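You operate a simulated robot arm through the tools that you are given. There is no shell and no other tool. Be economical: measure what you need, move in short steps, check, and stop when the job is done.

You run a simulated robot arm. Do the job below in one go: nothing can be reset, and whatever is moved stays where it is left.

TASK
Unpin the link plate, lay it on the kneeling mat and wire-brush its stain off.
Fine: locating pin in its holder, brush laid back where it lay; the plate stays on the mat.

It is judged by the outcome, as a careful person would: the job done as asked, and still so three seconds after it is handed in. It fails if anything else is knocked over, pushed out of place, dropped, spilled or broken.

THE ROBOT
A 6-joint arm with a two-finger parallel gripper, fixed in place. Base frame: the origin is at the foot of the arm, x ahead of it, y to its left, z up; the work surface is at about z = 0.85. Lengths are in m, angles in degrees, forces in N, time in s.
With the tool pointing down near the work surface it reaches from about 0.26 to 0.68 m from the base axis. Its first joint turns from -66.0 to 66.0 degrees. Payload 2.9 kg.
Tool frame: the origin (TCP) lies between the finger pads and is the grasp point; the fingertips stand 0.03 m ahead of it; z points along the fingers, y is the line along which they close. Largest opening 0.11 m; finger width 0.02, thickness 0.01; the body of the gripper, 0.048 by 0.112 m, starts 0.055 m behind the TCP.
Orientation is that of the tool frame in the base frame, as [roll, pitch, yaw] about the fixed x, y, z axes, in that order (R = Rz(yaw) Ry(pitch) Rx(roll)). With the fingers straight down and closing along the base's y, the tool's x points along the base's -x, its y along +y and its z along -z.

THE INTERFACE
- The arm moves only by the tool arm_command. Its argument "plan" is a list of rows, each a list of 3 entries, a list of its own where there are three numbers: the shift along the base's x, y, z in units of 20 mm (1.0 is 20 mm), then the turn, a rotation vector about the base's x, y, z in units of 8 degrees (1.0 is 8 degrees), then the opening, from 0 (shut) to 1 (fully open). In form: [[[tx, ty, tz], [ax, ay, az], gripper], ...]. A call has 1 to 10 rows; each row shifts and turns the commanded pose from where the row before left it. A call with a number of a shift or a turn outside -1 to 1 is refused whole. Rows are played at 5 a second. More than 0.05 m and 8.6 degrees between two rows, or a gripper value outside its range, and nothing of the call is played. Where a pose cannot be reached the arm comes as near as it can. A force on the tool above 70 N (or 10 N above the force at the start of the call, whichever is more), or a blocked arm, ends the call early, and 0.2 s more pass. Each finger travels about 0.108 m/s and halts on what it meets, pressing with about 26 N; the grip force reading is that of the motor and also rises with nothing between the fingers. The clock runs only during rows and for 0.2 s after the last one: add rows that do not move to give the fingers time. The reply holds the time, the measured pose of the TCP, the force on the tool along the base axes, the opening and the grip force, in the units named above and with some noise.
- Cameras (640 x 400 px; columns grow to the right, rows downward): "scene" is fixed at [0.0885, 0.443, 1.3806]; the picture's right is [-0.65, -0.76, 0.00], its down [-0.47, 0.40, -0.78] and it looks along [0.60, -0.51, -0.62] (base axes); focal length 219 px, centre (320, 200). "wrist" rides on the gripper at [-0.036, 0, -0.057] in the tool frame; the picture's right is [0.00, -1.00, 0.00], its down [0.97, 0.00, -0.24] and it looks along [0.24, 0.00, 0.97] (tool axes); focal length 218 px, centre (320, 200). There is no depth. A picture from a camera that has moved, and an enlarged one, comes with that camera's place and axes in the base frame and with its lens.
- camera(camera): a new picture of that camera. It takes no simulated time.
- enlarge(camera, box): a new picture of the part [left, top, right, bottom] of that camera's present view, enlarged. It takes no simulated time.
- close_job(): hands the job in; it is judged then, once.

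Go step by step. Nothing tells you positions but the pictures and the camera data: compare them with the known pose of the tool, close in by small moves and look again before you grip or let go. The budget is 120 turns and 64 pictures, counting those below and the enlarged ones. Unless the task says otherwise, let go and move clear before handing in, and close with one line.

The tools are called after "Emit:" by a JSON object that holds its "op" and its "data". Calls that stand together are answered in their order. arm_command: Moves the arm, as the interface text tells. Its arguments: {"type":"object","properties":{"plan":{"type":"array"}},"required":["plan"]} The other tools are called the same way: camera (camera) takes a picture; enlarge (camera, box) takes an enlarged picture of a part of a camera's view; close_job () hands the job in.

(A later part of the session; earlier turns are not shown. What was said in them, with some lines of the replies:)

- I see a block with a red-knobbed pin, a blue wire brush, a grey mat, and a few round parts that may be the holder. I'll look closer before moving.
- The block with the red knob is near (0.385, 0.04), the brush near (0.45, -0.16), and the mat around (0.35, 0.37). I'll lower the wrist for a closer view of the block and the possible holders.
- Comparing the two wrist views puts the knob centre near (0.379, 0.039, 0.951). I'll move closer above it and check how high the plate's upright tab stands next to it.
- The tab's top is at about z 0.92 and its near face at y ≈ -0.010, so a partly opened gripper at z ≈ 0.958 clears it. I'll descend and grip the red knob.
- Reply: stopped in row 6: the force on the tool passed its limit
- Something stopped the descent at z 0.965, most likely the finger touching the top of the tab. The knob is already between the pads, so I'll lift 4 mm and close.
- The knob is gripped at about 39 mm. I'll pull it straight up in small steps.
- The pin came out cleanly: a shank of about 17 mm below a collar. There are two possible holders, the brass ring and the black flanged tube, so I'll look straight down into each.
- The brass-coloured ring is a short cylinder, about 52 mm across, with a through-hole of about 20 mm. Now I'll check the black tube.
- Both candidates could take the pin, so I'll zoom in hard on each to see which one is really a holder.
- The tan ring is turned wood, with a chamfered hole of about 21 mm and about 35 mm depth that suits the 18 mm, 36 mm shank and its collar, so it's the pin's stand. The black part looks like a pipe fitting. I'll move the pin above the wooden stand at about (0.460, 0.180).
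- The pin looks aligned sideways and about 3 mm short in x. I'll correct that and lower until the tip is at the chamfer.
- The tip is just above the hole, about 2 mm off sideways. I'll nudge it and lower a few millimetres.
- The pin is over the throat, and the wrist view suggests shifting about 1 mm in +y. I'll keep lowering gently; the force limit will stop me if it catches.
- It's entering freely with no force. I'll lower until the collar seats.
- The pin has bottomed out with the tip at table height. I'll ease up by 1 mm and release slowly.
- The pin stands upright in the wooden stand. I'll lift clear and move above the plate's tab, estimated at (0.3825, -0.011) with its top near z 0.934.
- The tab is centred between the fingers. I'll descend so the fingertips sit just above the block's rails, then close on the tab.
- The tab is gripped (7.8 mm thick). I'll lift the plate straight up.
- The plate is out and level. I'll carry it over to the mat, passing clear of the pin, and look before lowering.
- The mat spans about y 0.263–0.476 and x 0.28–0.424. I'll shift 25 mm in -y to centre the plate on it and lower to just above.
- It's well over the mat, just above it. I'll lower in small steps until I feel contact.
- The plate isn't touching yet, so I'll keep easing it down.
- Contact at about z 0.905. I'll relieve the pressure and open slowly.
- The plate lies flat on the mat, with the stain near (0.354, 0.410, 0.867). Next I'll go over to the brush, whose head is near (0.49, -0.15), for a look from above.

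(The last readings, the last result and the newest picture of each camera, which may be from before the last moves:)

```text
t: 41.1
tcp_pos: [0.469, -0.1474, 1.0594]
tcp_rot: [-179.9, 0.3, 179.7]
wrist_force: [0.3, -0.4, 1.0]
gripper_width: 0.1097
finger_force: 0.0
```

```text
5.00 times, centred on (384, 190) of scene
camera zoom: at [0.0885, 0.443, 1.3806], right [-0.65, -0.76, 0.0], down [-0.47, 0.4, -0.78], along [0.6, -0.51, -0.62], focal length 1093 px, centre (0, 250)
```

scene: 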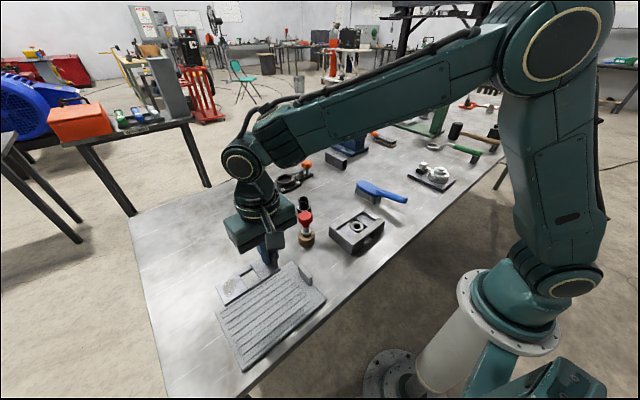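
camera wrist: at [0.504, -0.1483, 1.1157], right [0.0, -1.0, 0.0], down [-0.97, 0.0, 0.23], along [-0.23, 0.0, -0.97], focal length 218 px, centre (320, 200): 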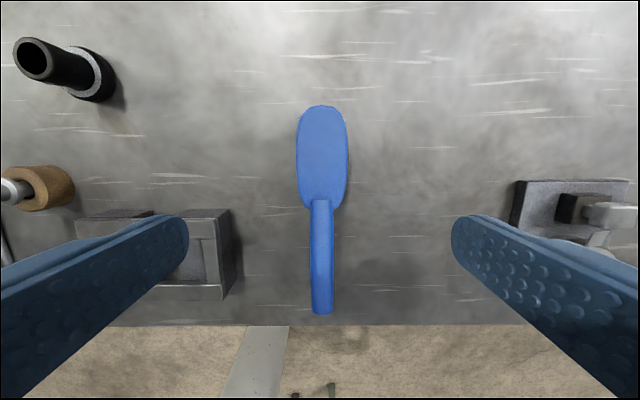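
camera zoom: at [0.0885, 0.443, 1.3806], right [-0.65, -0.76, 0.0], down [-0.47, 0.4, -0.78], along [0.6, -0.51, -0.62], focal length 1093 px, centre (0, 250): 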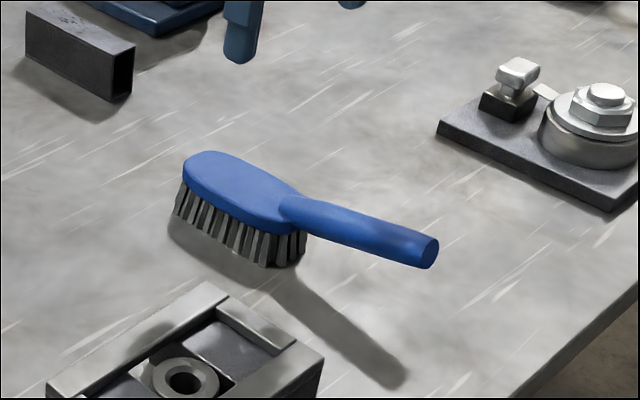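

The brush stands on its bristles, handle toward me, head centred near (0.493, -0.150) and about 48 mm wide. I'll descend over the head so the pads clamp its back.

Emit:
{"op": "arm_command", "data": {"plan": [[[0.3, -0.04, -0.96], [0, 0, 0], 0.9], [[0.3, -0.04, -0.96], [0, 0, 0], 0.9], [[0.3, -0.04, -0.96], [0, 0, 0], 0.8], [[0.3, 0, -0.96], [0, 0, 0], 0.8], [[0, 0, -0.96], [0, 0, 0], 0.8], [[0, 0, -0.96], [0, 0, 0], 0.8], [[0, 0, -0.96], [0, 0, 0], 0.8], [[0, 0, -0.9], [0, 0, 0], 0.8], [[0, 0, 0], [0, 0, 0], 0.8]]}}

Emit:
{"op": "enlarge", "data": {"camera": "scene", "box": [320, 150, 448, 230]}}

Emit:
{"op": "camera", "data": {"camera": "wrist"}}

```text
t: 43.1
tcp_pos: [0.492, -0.1506, 0.9052]
tcp_rot: [-179.9, 0.4, 179.9]
wrist_force: [-0.7, -0.3, 0.1]
gripper_width: 0.0878
finger_force: 0.1
```

```text
5.00 times, centred on (384, 190) of scene
camera zoom: at [0.0885, 0.443, 1.3806], right [-0.65, -0.76, 0.0], down [-0.47, 0.4, -0.78], along [0.6, -0.51, -0.62], focal length 1093 px, centre (0, 250)
```

zoom: 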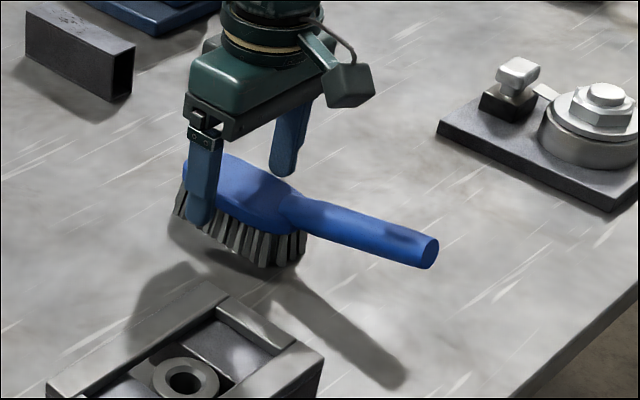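

```text
22 pictures are left
camera wrist: at [0.5282, -0.1508, 0.9629], right [0.0, -1.0, 0.0], down [-0.97, 0.0, 0.23], along [-0.23, 0.0, -0.97], focal length 218 px, centre (320, 200)
```

wrist: 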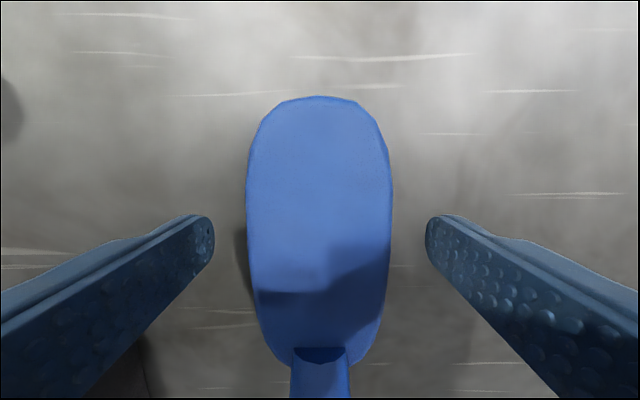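

The head's top is actually near z 0.893, so I'll drop another 9 mm and close.

Emit:
{"op": "arm_command", "data": {"plan": [[[0, 0, -0.45], [0, 0, 0], 0.8], [[0, 0, 0], [0, 0, 0], 0.6], [[0, 0, 0], [0, 0, 0], 0.4], [[0, 0, 0], [0, 0, 0], 0.25], [[0, 0, 0], [0, 0, 0], 0.25], [[0, 0, 0], [0, 0, 0], 0.25]]}}

Emit:
{"op": "enlarge", "data": {"camera": "scene", "box": [320, 150, 448, 230]}}

```text
t: 44.5
tcp_pos: [0.493, -0.1512, 0.8973]
tcp_rot: [-179.9, 0.4, 179.8]
wrist_force: [0.5, 0.3, 2.0]
gripper_width: 0.0537
finger_force: 26.5
```

```text
5.00 times, centred on (384, 190) of scene
camera zoom: at [0.0885, 0.443, 1.3806], right [-0.65, -0.76, 0.0], down [-0.47, 0.4, -0.78], along [0.6, -0.51, -0.62], focal length 1093 px, centre (0, 250)
```

zoom: 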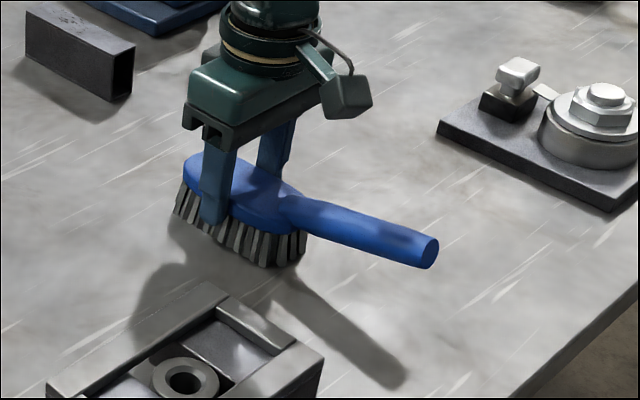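

The brush is held. Its rest pose is TCP (0.4925, -0.151, 0.897). I'll lift it and carry it to the plate, staying away from the pin.

Emit:
{"op": "arm_command", "data": {"plan": [[[0, 0, 0.4], [0, 0, 0], 0.25], [[0, 0, 0.9], [0, 0, 0], 0.25], [[0, 0, 1], [0, 0, 0], 0.25], [[0, 0, 1], [0, 0, 0], 0.25], [[0, 0, 1], [0, 0, 0], 0.25], [[0, 0, 1], [0, 0, 0], 0.25], [[0, 0, 1], [0, 0, 0], 0.25], [[0, 0, 1], [0, 0, 0], 0.25], [[0, 0, 0], [0, 0, 0], 0.25]]}}

Emit:
{"op": "arm_command", "data": {"plan": [[[-0.7, 0.98, 0], [0, 0, 0], 0.25], [[-0.7, 0.98, 0], [0, 0, 0], 0.25], [[-0.7, 0.98, 0], [0, 0, 0], 0.25], [[-0.7, 0.98, 0], [0, 0, 0], 0.25], [[-0.7, 0.98, 0], [0, 0, 0], 0.25], [[-0.7, 0.98, 0], [0, 0, 0], 0.25], [[-0.7, 0.98, 0], [0, 0, 0], 0.25], [[-0.7, 0.98, 0], [0, 0, 0], 0.25], [[-0.7, 0.98, 0], [0, 0, 0], 0.25], [[-0.6, 0.98, 0], [0, 0, 0], 0.25]]}}

Emit:
{"op": "arm_command", "data": {"plan": [[[0, 1, 0], [0, 0, 0], 0.25], [[0, 1, 0], [0, 0, 0], 0.25], [[0, 1, 0], [0, 0, 0], 0.25], [[0, 1, 0], [0, 0, 0], 0.25], [[0, 1, 0], [0, 0, 0], 0.25], [[0, 1, 0], [0, 0, 0], 0.25], [[0, 1, 0], [0, 0, 0], 0.25], [[0, 1, 0], [0, 0, 0], 0.25], [[0, 1, 0], [0, 0, 0], 0.25], [[0, 1, 0], [0, 0, 0], 0.25]]}}

Emit:
{"op": "arm_command", "data": {"plan": [[[0, 1, 0], [0, 0, 0], 0.25], [[0, 1, 0], [0, 0, 0], 0.25], [[0, 1, -0.3], [0, 0, 0], 0.25], [[0, 1, -0.6], [0, 0, 0], 0.25], [[0, 1, -0.6], [0, 0, 0], 0.25], [[0, 1, -0.6], [0, 0, 0], 0.25], [[0, 1, -0.6], [0, 0, 0], 0.25], [[0, 0.9, -0.5], [0, 0, 0], 0.25], [[0, 0.3, -0.5], [0, 0, 0], 0.25], [[0, 0, 0], [0, 0, 0], 0.25]]}}

Emit:
{"op": "enlarge", "data": {"camera": "scene", "box": [180, 200, 388, 330]}}

```text
t: 46.5
tcp_pos: [0.4937, -0.1499, 1.0433]
tcp_rot: [-179.9, 0.2, 179.9]
wrist_force: [0.3, 0.6, -1.5]
gripper_width: 0.0535
finger_force: 25.7
```

```text
t: 48.8
tcp_pos: [0.3536, 0.0456, 1.0431]
tcp_rot: [-179.9, 0.3, 179.7]
wrist_force: [0.2, -0.2, -2.5]
gripper_width: 0.0535
finger_force: 26.2
```

```text
t: 51.0
tcp_pos: [0.3538, 0.2463, 1.0438]
tcp_rot: [-180.0, 0.3, 179.7]
wrist_force: [-0.2, -0.6, -2.4]
gripper_width: 0.0536
finger_force: 26.0
```

```text
t: 53.1
tcp_pos: [0.3555, 0.4092, 0.9702]
tcp_rot: [-179.9, 0.3, 179.9]
wrist_force: [0.6, 0.4, -2.2]
gripper_width: 0.0535
finger_force: 26.0
```

```text
3.08 times, centred on (284, 265) of scene
camera zoom: at [0.0885, 0.443, 1.3806], right [-0.65, -0.76, 0.0], down [-0.47, 0.4, -0.78], along [0.6, -0.51, -0.62], focal length 673 px, centre (431, 0)
```

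zoom: 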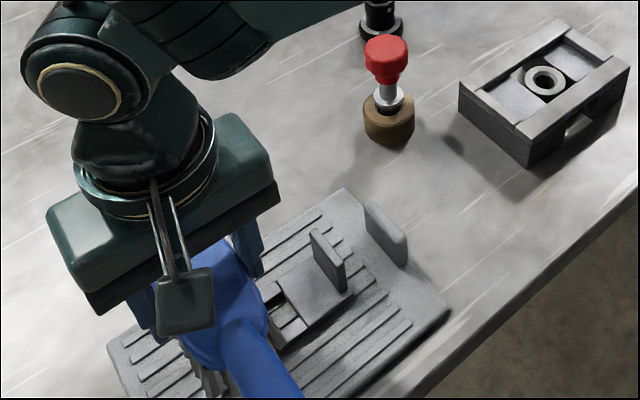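

The brush is above the stain. I'll lower gently until the bristles touch.

Emit:
{"op": "arm_command", "data": {"plan": [[[0, 0, -0.8], [0, 0, 0], 0.25], [[0, 0, -0.8], [0, 0, 0], 0.25], [[0, 0, -0.6], [0, 0, 0], 0.25], [[0, 0, -0.3], [0, 0, 0], 0.25], [[0, 0, -0.15], [0, 0, 0], 0.25], [[0, 0, 0], [0, 0, 0], 0.25]]}}

```text
t: 54.5
tcp_pos: [0.3553, 0.4098, 0.9177]
tcp_rot: [-179.9, 0.5, 179.7]
wrist_force: [-1.1, -2.6, 9.7]
gripper_width: 0.0534
finger_force: 25.7
```

The bristles are touching with moderate force. I'll scrub with short strokes along x at this height.

Emit:
{"op": "arm_command", "data": {"plan": [[[0.7, 0, 0], [0, 0, 0], 0.25], [[-0.7, 0, 0], [0, 0, 0], 0.25], [[-0.7, 0, 0], [0, 0, 0], 0.25], [[0.7, 0, 0], [0, 0, 0], 0.25], [[0.7, 0, 0], [0, 0, 0], 0.25], [[-0.7, 0, 0], [0, 0, 0], 0.25], [[-0.7, 0, 0], [0, 0, 0], 0.25], [[0.7, 0, 0], [0, 0, 0], 0.25], [[0, 0, 0], [0, 0, 0], 0.25]]}}

Emit:
{"op": "enlarge", "data": {"camera": "scene", "box": [180, 220, 340, 330]}}

```text
t: 56.5
tcp_pos: [0.3528, 0.4106, 0.9175]
tcp_rot: [-179.9, 0.2, 179.8]
wrist_force: [-6.7, -0.2, 16.3]
gripper_width: 0.0535
finger_force: 25.8
```

```text
3.64 times, centred on (260, 275) of scene
camera zoom: at [0.0882, 0.4428, 1.3807], right [-0.65, -0.76, 0.0], down [-0.47, 0.4, -0.78], along [0.6, -0.51, -0.62], focal length 795 px, centre (538, -73)
```

zoom: 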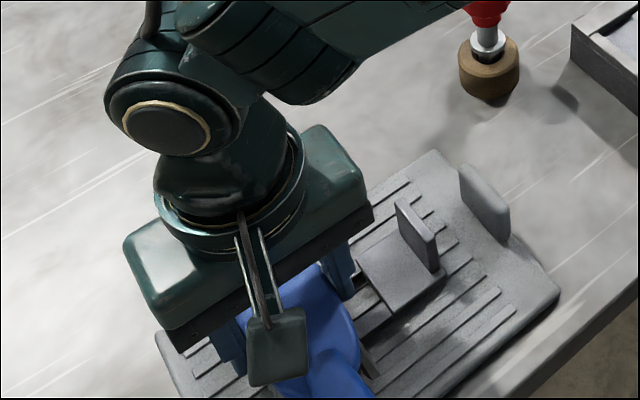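

The plate seems to be staying put. I'll lift the brush and check the stain from the scene camera and below.

Emit:
{"op": "arm_command", "data": {"plan": [[[0, 0, 0.5], [0, 0, 0], 0.25], [[0, 0, 1], [0, 0, 0], 0.25], [[0, -0.5, 1], [0, 0, 0], 0.25], [[0.5, -1, 1], [0, 0, 0], 0.25], [[1, -1, 0.5], [0, 0, 0], 0.25], [[1, -1, 0], [0, 0, 0], 0.25], [[1, -1, 0], [0, 0, 0], 0.25], [[0, 0, 0], [0, 0, 0], 0.25]]}}

Emit:
{"op": "enlarge", "data": {"camera": "scene", "box": [200, 230, 360, 330]}}

```text
t: 58.4
tcp_pos: [0.425, 0.319, 0.9976]
tcp_rot: [-179.8, 0.3, 179.9]
wrist_force: [0.0, -0.2, -0.9]
gripper_width: 0.0534
finger_force: 25.5
```

```text
4.00 times, centred on (280, 280) of scene
camera zoom: at [0.0886, 0.443, 1.3806], right [-0.65, -0.76, 0.0], down [-0.47, 0.4, -0.78], along [0.6, -0.51, -0.62], focal length 874 px, centre (480, -120)
```

zoom: 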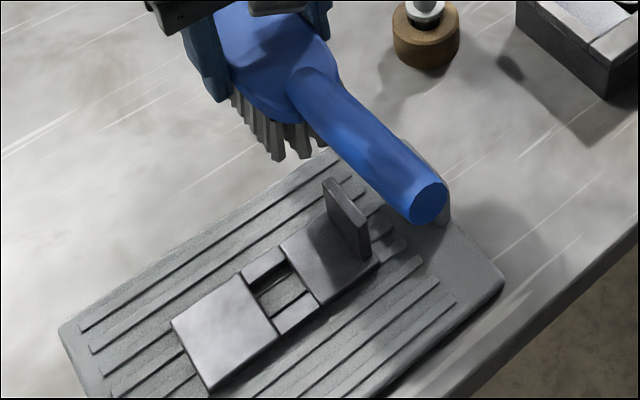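

The stain looks gone and the plate hasn't moved; one closer look will confirm it.

Emit:
{"op": "enlarge", "data": {"camera": "scene", "box": [236, 290, 284, 330]}}

Emit:
{"op": "arm_command", "data": {"plan": [[[0, 0, 1], [0, 0, 0], 0.25], [[0, 0, 1], [0, 0, 0], 0.25], [[-0.8, -0.2, 0.4], [0, 0, 0], 0.25], [[-1, -0.5, 0], [0, 0, 0], 0.25], [[-1, -0.8, 0], [0, 0, 0], 0.25], [[-0.8, -1, 0], [0, 0, 0], 0.25], [[0, -1, 0], [0, 0, 0], 0.25], [[0, -1, 0], [0, 0, 0], 0.25], [[0, -1, 0], [0, 0, 0], 0.25], [[0, 0, 0], [0, 0, 0], 0.25]]}}

```text
10.00 times, centred on (260, 310) of scene
camera zoom: at [0.0886, 0.443, 1.3806], right [-0.65, -0.76, 0.0], down [-0.47, 0.4, -0.78], along [0.6, -0.51, -0.62], focal length 2186 px, centre (920, -900)
```

zoom: 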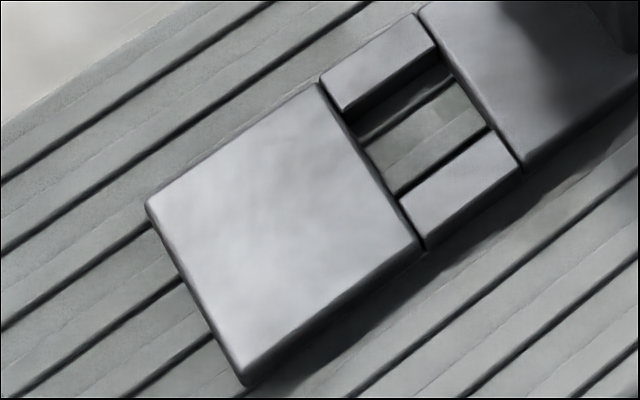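

```text
t: 60.5
tcp_pos: [0.3515, 0.21, 1.0437]
tcp_rot: [-179.8, 0.5, 179.8]
wrist_force: [-0.7, 0.9, -2.1]
gripper_width: 0.0534
finger_force: 26.2
```

The plate is clean. Now I'll carry the brush back to where it lay.

Emit:
{"op": "arm_command", "data": {"plan": [[[0, -1, 0], [0, 0, 0], 0.25], [[0, -1, 0], [0, 0, 0], 0.25], [[0, -1, 0], [0, 0, 0], 0.25], [[0, -1, 0], [0, 0, 0], 0.25], [[0, -1, 0], [0, 0, 0], 0.25], [[0, -1, 0], [0, 0, 0], 0.25], [[0, -1, 0], [0, 0, 0], 0.25], [[0, -1, 0], [0, 0, 0], 0.25]]}}

Emit:
{"op": "arm_command", "data": {"plan": [[[0.7, -1, 0], [0, 0, 0], 0.25], [[0.7, -1, 0], [0, 0, 0], 0.25], [[0.7, -1, 0], [0, 0, 0], 0.25], [[0.7, -1, 0], [0, 0, 0], 0.25], [[0.7, -1, 0], [0, 0, 0], 0.25], [[0.7, -1, 0], [0, 0, 0], 0.25], [[0.7, -1, 0], [0, 0, 0], 0.25], [[0.7, -1, 0], [0, 0, 0], 0.25], [[0.7, -1, 0], [0, 0, 0], 0.25], [[0.7, -1, 0], [0, 0, 0], 0.25]]}}

Emit:
{"op": "arm_command", "data": {"plan": [[[0, 0, -0.8], [0, 0, 0], 0.25], [[0, 0, -1], [0, 0, 0], 0.25], [[0, 0, -1], [0, 0, 0], 0.25], [[0, 0, -1], [0, 0, 0], 0.25], [[0, 0, -1], [0, 0, 0], 0.25], [[0, 0, 0], [0, 0, 0], 0.25]]}}

```text
t: 62.4
tcp_pos: [0.3538, 0.0498, 1.0447]
tcp_rot: [-179.9, 0.4, 179.8]
wrist_force: [-0.3, 0.1, -1.5]
gripper_width: 0.0534
finger_force: 26.1
```

```text
t: 64.5
tcp_pos: [0.4938, -0.1505, 1.0436]
tcp_rot: [-180.0, 0.4, 179.9]
wrist_force: [0.0, 0.3, -2.4]
gripper_width: 0.0533
finger_force: 26.0
```

```text
t: 66.0
tcp_pos: [0.4926, -0.1501, 0.9489]
tcp_rot: [-179.9, 0.3, 179.8]
wrist_force: [-0.2, -0.9, -1.8]
gripper_width: 0.0534
finger_force: 25.9
```

The brush is back above its original spot. I'll lower the remaining 52 mm gently.

Emit:
{"op": "arm_command", "data": {"plan": [[[0, 0, -1], [0, 0, 0], 0.25], [[0, 0, -0.8], [0, 0, 0], 0.25], [[0, 0, -0.4], [0, 0, 0], 0.25], [[0, 0, -0.25], [0, 0, 0], 0.25], [[0, 0, -0.1], [0, 0, 0], 0.25], [[0, 0, 0], [0, 0, 0], 0.25]]}}

Emit:
{"op": "enlarge", "data": {"camera": "scene", "box": [320, 150, 448, 230]}}

```text
t: 67.3
tcp_pos: [0.4935, -0.1493, 0.8962]
tcp_rot: [-179.9, 0.3, 179.7]
wrist_force: [0.5, -0.2, -1.8]
gripper_width: 0.0536
finger_force: 25.9
```

```text
5.00 times, centred on (384, 190) of scene
camera zoom: at [0.0886, 0.443, 1.3806], right [-0.65, -0.76, 0.0], down [-0.47, 0.4, -0.78], along [0.6, -0.51, -0.62], focal length 1093 px, centre (0, 250)
```

zoom: 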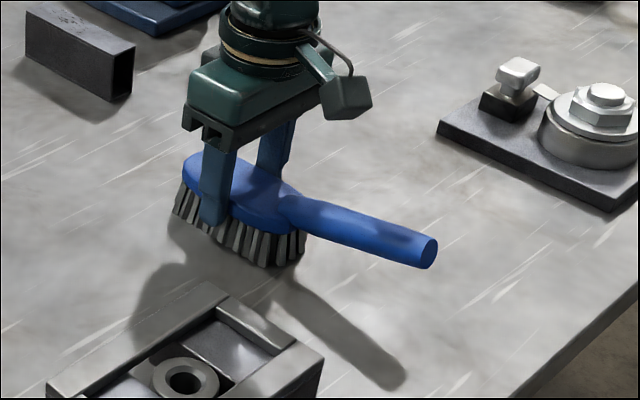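

The position matches the earlier picture, but the bristles aren't bearing yet, so I'll lower another 1–2 mm.

Emit:
{"op": "arm_command", "data": {"plan": [[[0, 0, -0.05], [0, 0, 0], 0.25], [[0, 0, -0.04], [0, 0, 0], 0.25], [[0, 0, 0], [0, 0, 0], 0.25]]}}

```text
t: 68.2
tcp_pos: [0.4939, -0.1502, 0.8979]
tcp_rot: [-179.9, 0.5, 179.8]
wrist_force: [-4.7, 1.6, 19.5]
gripper_width: 0.0536
finger_force: 26.2
```

Contact now. I'll ease up a little, release and rise clear.

Emit:
{"op": "arm_command", "data": {"plan": [[[0, 0, 0.07], [0, 0, 0], 0.25], [[0, 0, 0], [0, 0, 0], 0.55], [[0, 0, 0], [0, 0, 0], 0.65], [[0, 0, 0], [0, 0, 0], 0.85], [[0, 0, 0], [0, 0, 0], 0.85]]}}

Emit:
{"op": "arm_command", "data": {"plan": [[[0, 0, 0.6], [0, 0, 0], 0.85], [[0, 0, 1], [0, 0, 0], 0.85], [[0, 0, 1], [0, 0, 0], 0.85], [[0, 0, 1], [0, 0, 0], 0.85], [[0, 0, 1], [0, 0, 0], 0.85], [[0, 0, 1], [0, 0, 0], 0.85], [[0, 0, 1], [0, 0, 0], 0.85], [[0, 0, 1], [0, 0, 0], 0.85], [[0, 0, 0], [0, 0, 0], 0.85]]}}

Emit:
{"op": "enlarge", "data": {"camera": "scene", "box": [320, 150, 448, 230]}}

Emit:
{"op": "camera", "data": {"camera": "scene"}}

Emit:
{"op": "enlarge", "data": {"camera": "scene", "box": [274, 200, 338, 250]}}

```text
t: 69.3
tcp_pos: [0.492, -0.1515, 0.8963]
tcp_rot: [-179.9, 0.4, 179.8]
wrist_force: [-0.9, -0.7, -0.4]
gripper_width: 0.0936
finger_force: 0.1
```

```text
t: 71.3
tcp_pos: [0.493, -0.1504, 1.0482]
tcp_rot: [-179.9, 0.4, 179.8]
wrist_force: [-0.6, 0.0, -0.1]
gripper_width: 0.0935
finger_force: 0.0
```

```text
5.00 times, centred on (384, 190) of scene
camera zoom: at [0.0885, 0.443, 1.3806], right [-0.65, -0.76, 0.0], down [-0.47, 0.4, -0.78], along [0.6, -0.51, -0.62], focal length 1093 px, centre (0, 250)
```

zoom: 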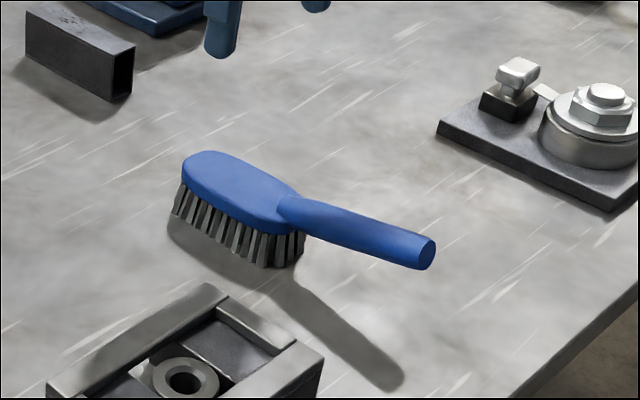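

```text
14 pictures are left
```

scene: 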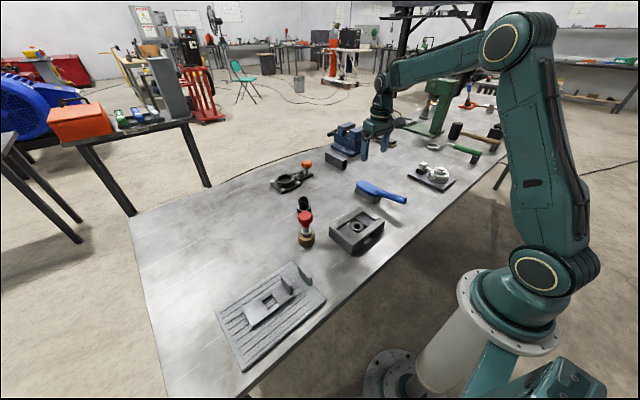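

```text
8.00 times, centred on (306, 225) of scene
camera zoom: at [0.0885, 0.443, 1.3806], right [-0.65, -0.76, 0.0], down [-0.47, 0.4, -0.78], along [0.6, -0.51, -0.62], focal length 1749 px, centre (432, 0)
```

zoom: 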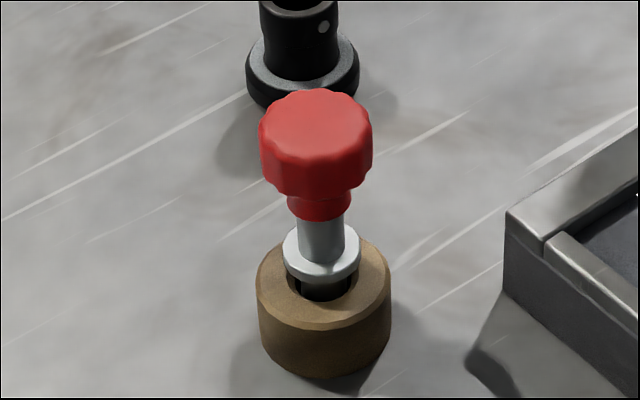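

The stain is off, the brush is back where it lay, the pin stands upright in its stand, and the plate rests on the mat with nothing else disturbed. The arm is clear, so I'm handing in.

Emit:
{"op": "close_job", "data": {}}

```text
The job is handed in.
```

The link plate is unpinned and lying on the kneeling mat with its stain brushed off, the brush is back where it lay, and the locating pin stands upright in the wooden stand. I took that stand to be its holder rather than the black tube beside it, since nothing is labelled. The pin's collar sits a few millimetres above the stand because its tip reaches the bench first.
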